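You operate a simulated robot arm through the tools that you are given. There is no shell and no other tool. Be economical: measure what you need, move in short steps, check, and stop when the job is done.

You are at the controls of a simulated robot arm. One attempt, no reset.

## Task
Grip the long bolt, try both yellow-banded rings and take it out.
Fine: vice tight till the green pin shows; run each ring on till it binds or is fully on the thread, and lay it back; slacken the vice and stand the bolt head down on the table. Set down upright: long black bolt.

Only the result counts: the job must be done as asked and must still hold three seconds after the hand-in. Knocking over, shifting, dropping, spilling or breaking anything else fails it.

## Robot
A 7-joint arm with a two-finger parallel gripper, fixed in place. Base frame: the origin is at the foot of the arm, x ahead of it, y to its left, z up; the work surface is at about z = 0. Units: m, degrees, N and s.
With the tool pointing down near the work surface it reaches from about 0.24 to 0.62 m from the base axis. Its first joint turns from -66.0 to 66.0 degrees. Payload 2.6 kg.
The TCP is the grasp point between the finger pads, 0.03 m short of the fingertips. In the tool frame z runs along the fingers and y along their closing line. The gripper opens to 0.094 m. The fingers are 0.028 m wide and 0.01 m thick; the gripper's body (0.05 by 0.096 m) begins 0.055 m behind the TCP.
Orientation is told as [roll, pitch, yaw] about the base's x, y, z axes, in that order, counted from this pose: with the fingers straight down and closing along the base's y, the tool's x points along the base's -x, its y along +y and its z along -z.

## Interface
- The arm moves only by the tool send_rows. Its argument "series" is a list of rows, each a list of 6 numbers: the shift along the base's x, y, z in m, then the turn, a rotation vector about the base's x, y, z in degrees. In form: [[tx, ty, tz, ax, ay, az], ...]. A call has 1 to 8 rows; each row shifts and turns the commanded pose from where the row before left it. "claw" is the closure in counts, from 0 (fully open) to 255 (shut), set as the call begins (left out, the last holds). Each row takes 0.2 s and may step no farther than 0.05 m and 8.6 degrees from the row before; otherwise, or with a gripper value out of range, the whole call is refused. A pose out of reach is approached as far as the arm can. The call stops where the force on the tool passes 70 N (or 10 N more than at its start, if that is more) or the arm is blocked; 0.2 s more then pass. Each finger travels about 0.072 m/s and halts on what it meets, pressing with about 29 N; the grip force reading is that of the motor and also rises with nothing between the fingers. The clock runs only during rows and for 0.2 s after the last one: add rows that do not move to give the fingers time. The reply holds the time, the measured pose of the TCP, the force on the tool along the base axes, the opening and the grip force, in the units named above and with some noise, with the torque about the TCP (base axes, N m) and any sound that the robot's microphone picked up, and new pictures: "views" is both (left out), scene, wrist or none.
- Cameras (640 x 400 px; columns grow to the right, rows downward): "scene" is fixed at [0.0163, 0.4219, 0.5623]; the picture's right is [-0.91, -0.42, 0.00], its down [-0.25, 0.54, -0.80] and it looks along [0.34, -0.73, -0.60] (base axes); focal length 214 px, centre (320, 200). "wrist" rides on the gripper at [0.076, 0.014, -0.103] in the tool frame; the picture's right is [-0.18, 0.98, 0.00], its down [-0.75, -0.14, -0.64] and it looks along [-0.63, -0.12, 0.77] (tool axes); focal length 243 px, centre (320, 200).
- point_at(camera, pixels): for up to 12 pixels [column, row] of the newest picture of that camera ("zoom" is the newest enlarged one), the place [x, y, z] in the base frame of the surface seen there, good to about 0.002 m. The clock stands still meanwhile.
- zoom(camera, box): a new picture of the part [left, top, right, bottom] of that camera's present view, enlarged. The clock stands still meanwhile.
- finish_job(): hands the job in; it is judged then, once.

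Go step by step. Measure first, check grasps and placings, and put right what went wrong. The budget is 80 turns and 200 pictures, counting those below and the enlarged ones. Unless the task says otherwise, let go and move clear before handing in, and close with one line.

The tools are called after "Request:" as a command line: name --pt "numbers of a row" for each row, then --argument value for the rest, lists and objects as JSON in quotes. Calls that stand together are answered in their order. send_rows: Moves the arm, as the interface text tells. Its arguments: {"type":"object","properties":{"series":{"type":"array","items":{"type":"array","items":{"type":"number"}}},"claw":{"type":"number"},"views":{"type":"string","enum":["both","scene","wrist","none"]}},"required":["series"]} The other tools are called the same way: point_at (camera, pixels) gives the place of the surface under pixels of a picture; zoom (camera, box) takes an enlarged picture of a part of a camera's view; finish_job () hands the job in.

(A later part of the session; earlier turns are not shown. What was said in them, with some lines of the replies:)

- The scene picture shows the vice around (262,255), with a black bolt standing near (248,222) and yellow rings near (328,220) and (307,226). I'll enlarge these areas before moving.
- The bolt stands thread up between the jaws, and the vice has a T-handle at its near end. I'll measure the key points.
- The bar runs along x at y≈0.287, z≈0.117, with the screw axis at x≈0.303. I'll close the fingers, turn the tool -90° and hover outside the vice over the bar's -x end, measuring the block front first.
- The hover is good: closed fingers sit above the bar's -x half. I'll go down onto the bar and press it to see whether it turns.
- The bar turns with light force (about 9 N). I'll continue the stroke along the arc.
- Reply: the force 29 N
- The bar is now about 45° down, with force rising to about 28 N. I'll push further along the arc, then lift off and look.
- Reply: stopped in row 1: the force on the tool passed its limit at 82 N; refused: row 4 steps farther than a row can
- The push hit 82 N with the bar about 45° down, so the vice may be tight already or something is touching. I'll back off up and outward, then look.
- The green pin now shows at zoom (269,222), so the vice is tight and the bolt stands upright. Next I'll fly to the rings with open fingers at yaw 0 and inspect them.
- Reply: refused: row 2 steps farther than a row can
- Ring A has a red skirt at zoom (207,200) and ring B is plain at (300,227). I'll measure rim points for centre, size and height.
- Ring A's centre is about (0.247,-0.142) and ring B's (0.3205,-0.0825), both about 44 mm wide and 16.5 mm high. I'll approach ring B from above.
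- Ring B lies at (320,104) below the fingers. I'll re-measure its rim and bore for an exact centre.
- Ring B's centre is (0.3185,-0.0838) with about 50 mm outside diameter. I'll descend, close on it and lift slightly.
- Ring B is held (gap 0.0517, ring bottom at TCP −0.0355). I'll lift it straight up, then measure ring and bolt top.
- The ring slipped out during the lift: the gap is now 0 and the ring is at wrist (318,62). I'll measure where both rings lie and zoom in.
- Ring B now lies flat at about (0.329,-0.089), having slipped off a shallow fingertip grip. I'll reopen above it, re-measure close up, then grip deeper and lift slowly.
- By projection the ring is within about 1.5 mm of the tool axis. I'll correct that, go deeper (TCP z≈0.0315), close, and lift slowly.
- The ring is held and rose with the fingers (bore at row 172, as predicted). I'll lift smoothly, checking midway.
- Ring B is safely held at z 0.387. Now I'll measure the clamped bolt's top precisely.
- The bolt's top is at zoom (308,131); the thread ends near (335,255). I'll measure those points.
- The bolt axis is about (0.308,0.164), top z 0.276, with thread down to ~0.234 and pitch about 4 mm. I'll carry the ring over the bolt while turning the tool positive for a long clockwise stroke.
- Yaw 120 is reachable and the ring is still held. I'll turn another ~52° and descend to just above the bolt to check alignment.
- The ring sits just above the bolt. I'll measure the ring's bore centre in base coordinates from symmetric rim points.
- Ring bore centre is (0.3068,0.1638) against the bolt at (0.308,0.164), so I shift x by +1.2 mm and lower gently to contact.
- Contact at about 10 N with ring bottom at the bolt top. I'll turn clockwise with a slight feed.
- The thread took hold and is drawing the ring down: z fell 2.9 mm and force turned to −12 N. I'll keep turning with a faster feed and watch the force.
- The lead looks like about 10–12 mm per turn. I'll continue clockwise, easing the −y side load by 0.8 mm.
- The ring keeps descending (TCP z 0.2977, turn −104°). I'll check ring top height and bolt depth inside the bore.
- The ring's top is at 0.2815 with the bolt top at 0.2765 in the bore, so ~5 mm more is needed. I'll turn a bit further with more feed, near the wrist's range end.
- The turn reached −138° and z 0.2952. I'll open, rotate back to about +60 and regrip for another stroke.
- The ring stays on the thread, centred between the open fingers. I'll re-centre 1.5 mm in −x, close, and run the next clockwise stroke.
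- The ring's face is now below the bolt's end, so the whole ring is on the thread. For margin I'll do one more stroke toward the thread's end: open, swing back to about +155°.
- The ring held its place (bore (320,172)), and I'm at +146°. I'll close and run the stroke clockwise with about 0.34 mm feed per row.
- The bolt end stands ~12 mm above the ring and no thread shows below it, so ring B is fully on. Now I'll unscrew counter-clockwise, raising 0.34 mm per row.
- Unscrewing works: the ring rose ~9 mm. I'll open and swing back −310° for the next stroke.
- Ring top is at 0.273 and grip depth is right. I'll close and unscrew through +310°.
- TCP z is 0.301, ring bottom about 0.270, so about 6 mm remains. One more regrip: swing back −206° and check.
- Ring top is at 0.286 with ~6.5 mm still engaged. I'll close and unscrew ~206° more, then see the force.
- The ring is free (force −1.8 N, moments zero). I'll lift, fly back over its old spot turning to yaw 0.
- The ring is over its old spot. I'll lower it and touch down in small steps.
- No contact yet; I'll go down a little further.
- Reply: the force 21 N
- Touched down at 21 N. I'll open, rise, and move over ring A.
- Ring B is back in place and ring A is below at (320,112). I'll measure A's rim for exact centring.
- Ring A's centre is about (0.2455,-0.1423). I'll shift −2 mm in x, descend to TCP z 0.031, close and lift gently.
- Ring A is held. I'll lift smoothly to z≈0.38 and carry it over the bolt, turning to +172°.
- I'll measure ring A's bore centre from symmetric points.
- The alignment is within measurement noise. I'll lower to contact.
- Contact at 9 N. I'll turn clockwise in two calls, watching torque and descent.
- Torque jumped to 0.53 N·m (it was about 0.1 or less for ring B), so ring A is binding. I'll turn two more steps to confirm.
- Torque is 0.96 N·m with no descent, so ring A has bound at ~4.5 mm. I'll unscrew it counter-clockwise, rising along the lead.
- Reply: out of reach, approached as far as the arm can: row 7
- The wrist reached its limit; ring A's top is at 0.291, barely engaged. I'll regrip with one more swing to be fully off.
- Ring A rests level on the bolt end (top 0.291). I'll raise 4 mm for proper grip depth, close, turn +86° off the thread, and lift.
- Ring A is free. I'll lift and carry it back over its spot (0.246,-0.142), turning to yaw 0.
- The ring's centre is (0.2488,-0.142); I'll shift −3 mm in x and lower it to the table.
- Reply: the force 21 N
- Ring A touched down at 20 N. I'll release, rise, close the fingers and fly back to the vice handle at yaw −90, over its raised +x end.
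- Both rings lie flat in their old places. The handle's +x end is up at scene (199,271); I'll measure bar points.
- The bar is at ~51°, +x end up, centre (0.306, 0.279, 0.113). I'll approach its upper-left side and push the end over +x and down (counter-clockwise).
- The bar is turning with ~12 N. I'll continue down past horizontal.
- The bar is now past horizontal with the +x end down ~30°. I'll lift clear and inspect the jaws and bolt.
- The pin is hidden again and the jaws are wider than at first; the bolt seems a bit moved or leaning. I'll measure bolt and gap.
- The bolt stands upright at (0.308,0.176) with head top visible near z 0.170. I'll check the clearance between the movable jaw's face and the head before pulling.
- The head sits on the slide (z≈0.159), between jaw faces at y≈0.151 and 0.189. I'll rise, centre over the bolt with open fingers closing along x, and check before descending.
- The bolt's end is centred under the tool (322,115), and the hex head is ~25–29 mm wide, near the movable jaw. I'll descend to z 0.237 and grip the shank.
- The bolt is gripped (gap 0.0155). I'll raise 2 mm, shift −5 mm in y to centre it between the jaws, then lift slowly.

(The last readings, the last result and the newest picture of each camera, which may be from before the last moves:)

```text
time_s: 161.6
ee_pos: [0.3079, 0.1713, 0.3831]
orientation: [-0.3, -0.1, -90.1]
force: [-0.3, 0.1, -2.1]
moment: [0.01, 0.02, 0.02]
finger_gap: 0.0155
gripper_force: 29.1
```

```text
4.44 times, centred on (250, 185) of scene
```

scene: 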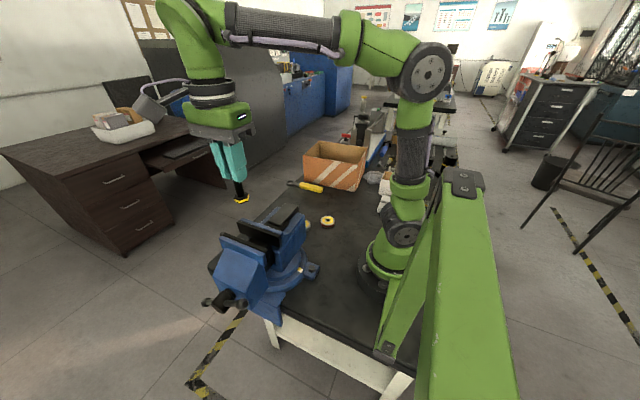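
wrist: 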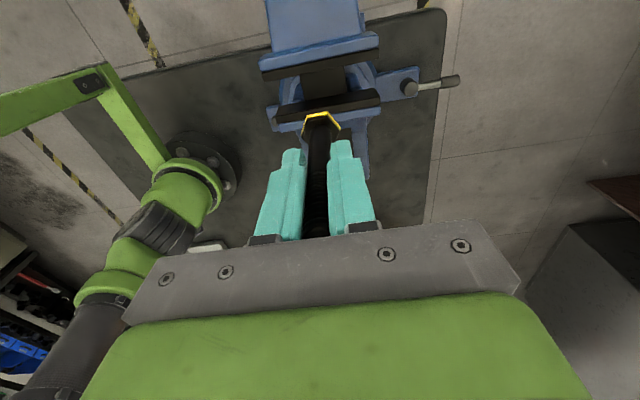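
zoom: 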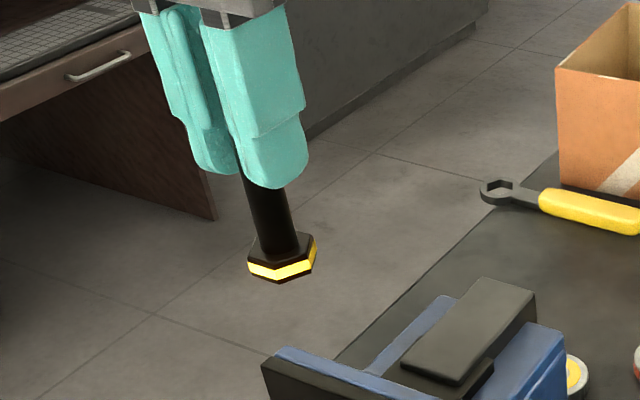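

The bolt is out, upright, with its yellow-banded hex head down. I'll carry it over the free table area near (0.41,-0.09), turning to yaw 0, and look.

Request:
send_rows --pt "0.005 -0.012 0 0 0 6" --pt "0.012 -0.03 0 0 0 8.6" --pt "0.014 -0.036 0 0 0 8.6" --pt "0.014 -0.036 0 0 0 8.6" --pt "0.014 -0.036 0 0 0 8.6" --pt "0.014 -0.036 0 0 0 8.6" --pt "0.014 -0.036 0 0 0 8.6" --pt "0.01 -0.028 0 0 0 8.6" --views "none"

Request:
send_rows --pt "0.005 -0.011 0 0 0 8.6" --pt "0 0 0 0 0 8.6" --pt "0 0 -0.03 0 0 6.6" --pt "0 0 -0.04 0 0 0" --pt "0 0 -0.03 0 0 0" --pt "0 0 0 0 0 0" --views "both"

Request:
zoom --camera "scene" --box '[250, 130, 370, 230]'

```text
time_s: 163.4
ee_pos: [0.4049, -0.0789, 0.3831]
orientation: [-0.2, -0.1, -23.8]
force: [0.1, 0.5, -2.2]
moment: [-0.02, 0.0, -0.01]
finger_gap: 0.0152
gripper_force: 28.7
```

```text
time_s: 164.8
ee_pos: [0.4102, -0.0887, 0.2817]
orientation: [-0.1, -0.1, -0.1]
force: [0.1, 0.3, -1.9]
moment: [0.0, -0.01, -0.01]
finger_gap: 0.0153
gripper_force: 29.1
```

scene: 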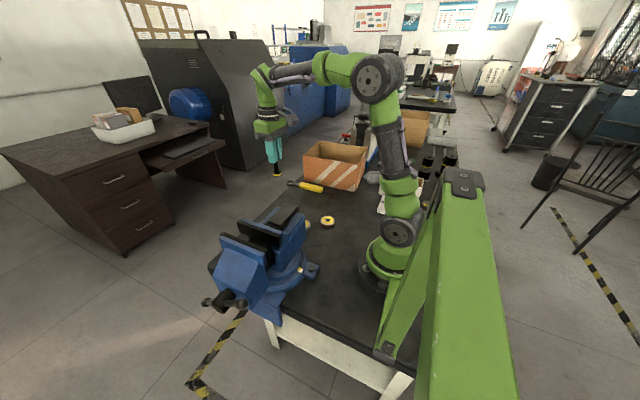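
wrist: 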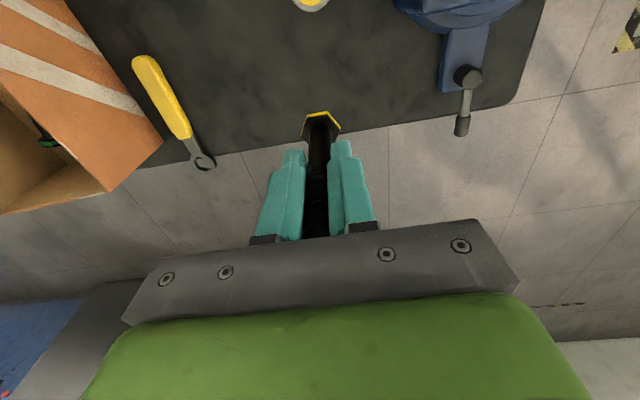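

```text
4.00 times, centred on (310, 180) of scene
```

zoom: 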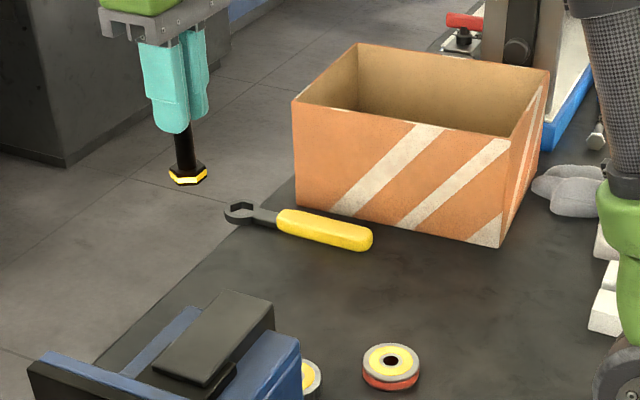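

I need to know where the table edge and wrench lie relative to this spot; measuring.

Request:
point_at --camera "wrist" --pixels '[[240, 149], [380, 125], [205, 165], [150, 70], [310, 5], [250, 100], [380, 80], [320, 100], [322, 118], [220, 60], [465, 120], [160, 140]]'

```text
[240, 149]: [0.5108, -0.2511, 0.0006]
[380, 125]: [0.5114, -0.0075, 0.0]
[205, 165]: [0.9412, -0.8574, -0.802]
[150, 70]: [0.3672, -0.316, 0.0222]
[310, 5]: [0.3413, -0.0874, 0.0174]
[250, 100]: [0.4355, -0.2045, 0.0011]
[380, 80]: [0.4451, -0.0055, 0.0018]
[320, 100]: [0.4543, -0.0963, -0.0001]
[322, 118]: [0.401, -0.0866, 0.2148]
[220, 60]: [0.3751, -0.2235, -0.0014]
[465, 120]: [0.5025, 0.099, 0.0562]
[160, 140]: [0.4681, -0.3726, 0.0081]
```

The spot is on the table, 10 cm from the edge and clear of everything. I'll lower to just above contact.

Request:
send_rows --pt "0 0 -0.03 0 0 0" --pt "0 0 -0.045 0 0 0" --pt "0 0 -0.045 0 0 0" --pt "0 0 -0.04 0 0 0" --pt "0 0 -0.025 0 0 0" --pt "0 0 -0.01 0 0 0" --pt "0 0 0 0 0 0" --views "none"

Request:
send_rows --pt "0 0 -0.002 0 0 0" --pt "0 0 -0.001 0 0 0" --pt "0 0 -0.001 0 0 0" --views "both"

Request:
zoom --camera "scene" --box '[245, 140, 325, 200]'

```text
time_s: 166.4
ee_pos: [0.4093, -0.09, 0.0864]
orientation: [-0.2, -0.1, -0.1]
force: [0.6, 0.1, -2.9]
moment: [0.01, 0.01, -0.01]
finger_gap: 0.0154
gripper_force: 29.2
```

```text
time_s: 167.2
ee_pos: [0.4102, -0.0902, 0.0825]
orientation: [-0.2, -0.1, -0.1]
force: [0.0, -0.7, -2.2]
moment: [-0.03, 0.03, 0.0]
finger_gap: 0.0156
gripper_force: 29.0
```

scene: 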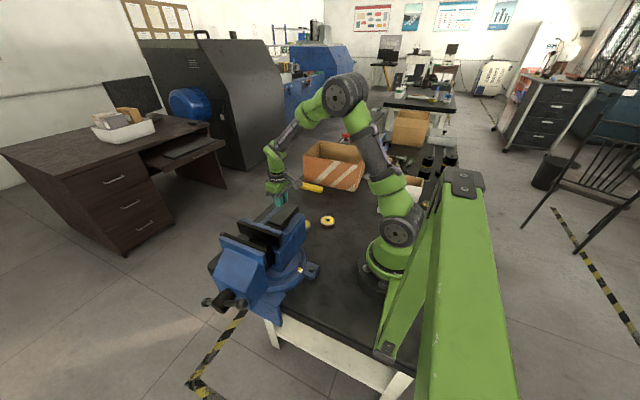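
wrist: 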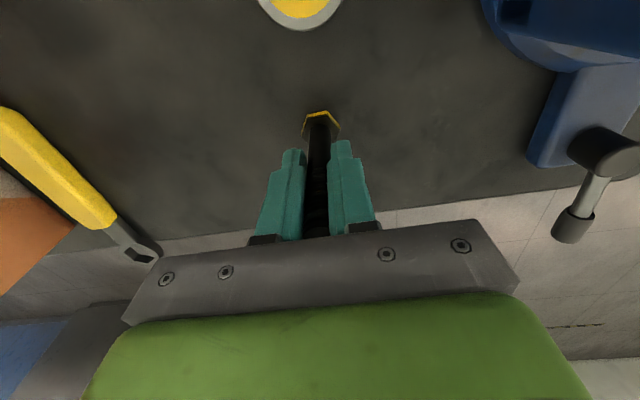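

```text
6.67 times, centred on (285, 170) of scene
```

zoom: 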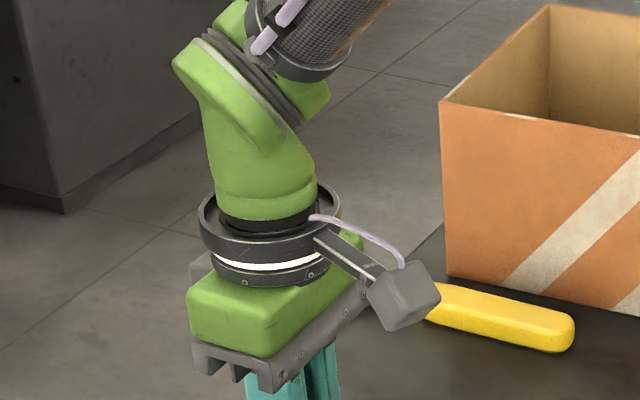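

No contact yet at z 0.0825. I'll step down 0.7 mm at a time, stopping on contact.

Request:
send_rows --pt "0 0 -0.0008 0 0 0" --pt "0 0 -0.0008 0 0 0" --pt "0 0 -0.0007 0 0 0" --views "none"

Request:
send_rows --pt "0 0 -0.0005 0 0 0" --pt "0 0 -0.0005 0 0 0" --views "none"

```text
time_s: 168.0
ee_pos: [0.4102, -0.09, 0.0809]
orientation: [-0.1, -0.2, -0.1]
force: [-2.9, -0.9, 7.3]
moment: [-0.09, 0.22, 0.01]
finger_gap: 0.0157
gripper_force: 28.7
```

```text
time_s: 168.6
ee_pos: [0.4106, -0.0901, 0.0808]
orientation: [-0.3, -0.4, -0.1]
force: [-2.6, 0.5, 20.2]
moment: [0.44, 0.1, 0.02]
finger_gap: 0.0153
gripper_force: 28.9
```

The head is firmly on the table (20 N). I'll ease up slightly, open, and rise straight up.

Request:
send_rows --pt "0 0 0.0008 0 0 0" --pt "0 0 0 0 0 0" --views "none"

Request:
send_rows --pt "0 0 0 0 0 0" --pt "0 0 0 0 0 0" --pt "0 0 0 0 0 0" --pt "0 0 0 0 0 0" --claw 0 --views "wrist"

```text
time_s: 169.2
ee_pos: [0.4108, -0.0896, 0.0817]
orientation: [-0.3, -0.2, 0.0]
force: [4.6, -0.7, 10.7]
moment: [0.26, -0.53, -0.02]
finger_gap: 0.0153
gripper_force: 28.8
```

```text
time_s: 170.2
ee_pos: [0.4098, -0.0896, 0.0797]
orientation: [-0.2, -0.1, -0.1]
force: [0.9, -0.3, 0.0]
moment: [-0.01, -0.02, -0.03]
finger_gap: 0.0941
gripper_force: 0.1
```

wrist: 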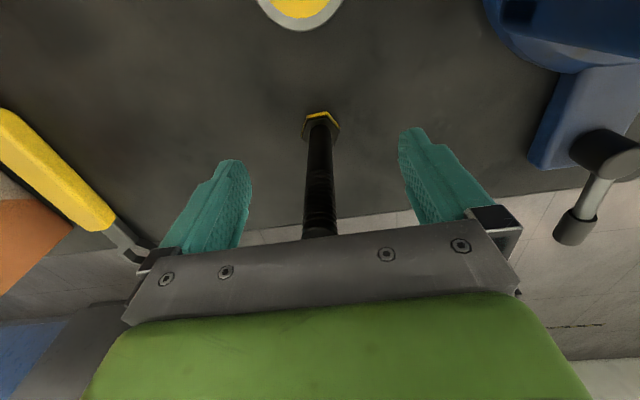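

The bolt stands free between the open fingers. I'll rise straight up and away, then check the whole scene.

Request:
send_rows --pt "0 0 0.02 0 0 0" --pt "0 0 0.04 0 0 0" --pt "0 0 0.045 0 0 0" --pt "0 0 0.045 0 0 0" --pt "0 0 0.045 0 0 0" --pt "0 0 0.045 0 0 0" --pt "-0.04 0 0.02 0 0 0" --pt "-0.045 0 0.01 0 0 0" --views "both"

Request:
zoom --camera "scene" --box '[250, 160, 350, 240]'

Request:
zoom --camera "scene" --box '[190, 200, 320, 330]'

```text
time_s: 172.0
ee_pos: [0.3242, -0.0883, 0.3518]
orientation: [-0.2, 0.0, -0.1]
force: [0.5, 0.1, 0.6]
moment: [-0.02, -0.01, 0.03]
finger_gap: 0.0939
gripper_force: 0.0
```

scene: 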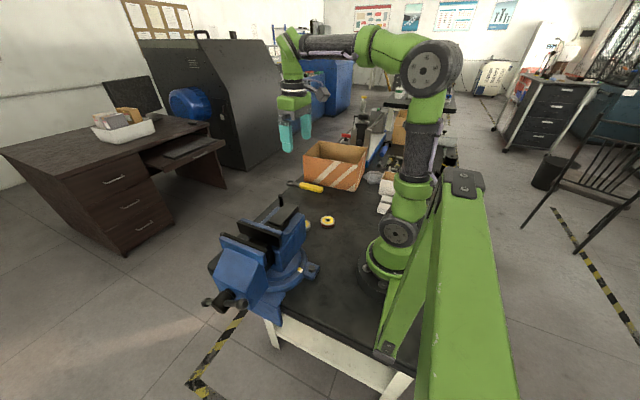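
wrist: 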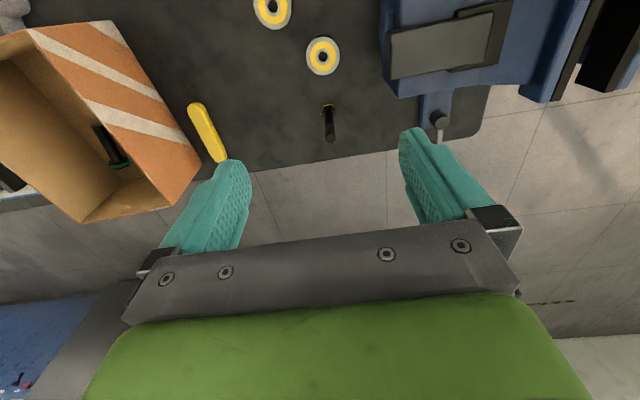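

```text
5.00 times, centred on (300, 200) of scene
```

zoom: 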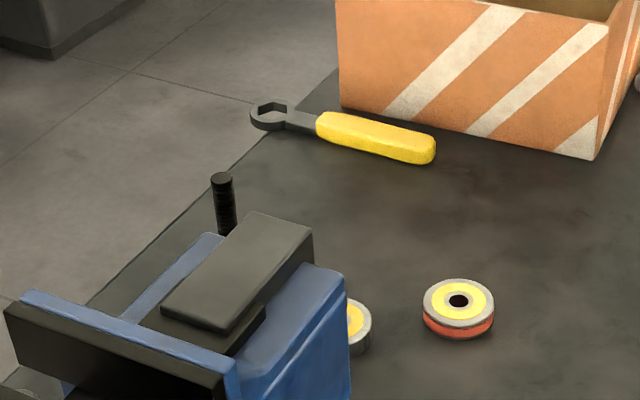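

```text
3.08 times, centred on (255, 265) of scene
```

zoom: 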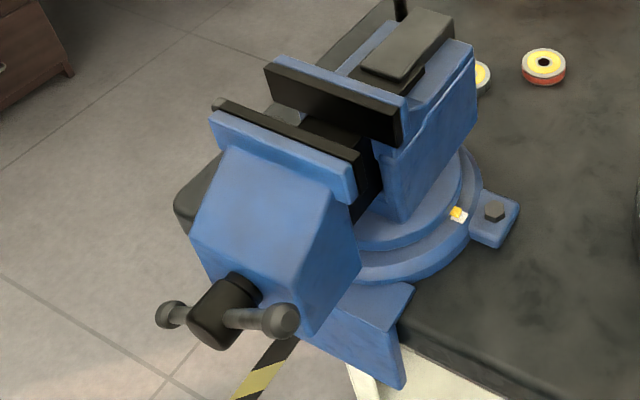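

The bolt stands upright on the table (zoom (222,200), wrist (329,123)), both rings lie flat in place, the vice is slack and the arm is clear. I'm handing in.

Request:
finish_job

```text
The job is handed in.
```

The job is handed in: the long black bolt stands head down on the table. The plain yellow-banded ring ran fully onto the thread and the red-skirted one bound after about 4.5 mm. Both rings are back in place, though the plain one slipped from the fingers on the first lift and was set back by measurement. The vice was tightened until the green pin showed and is now slack.
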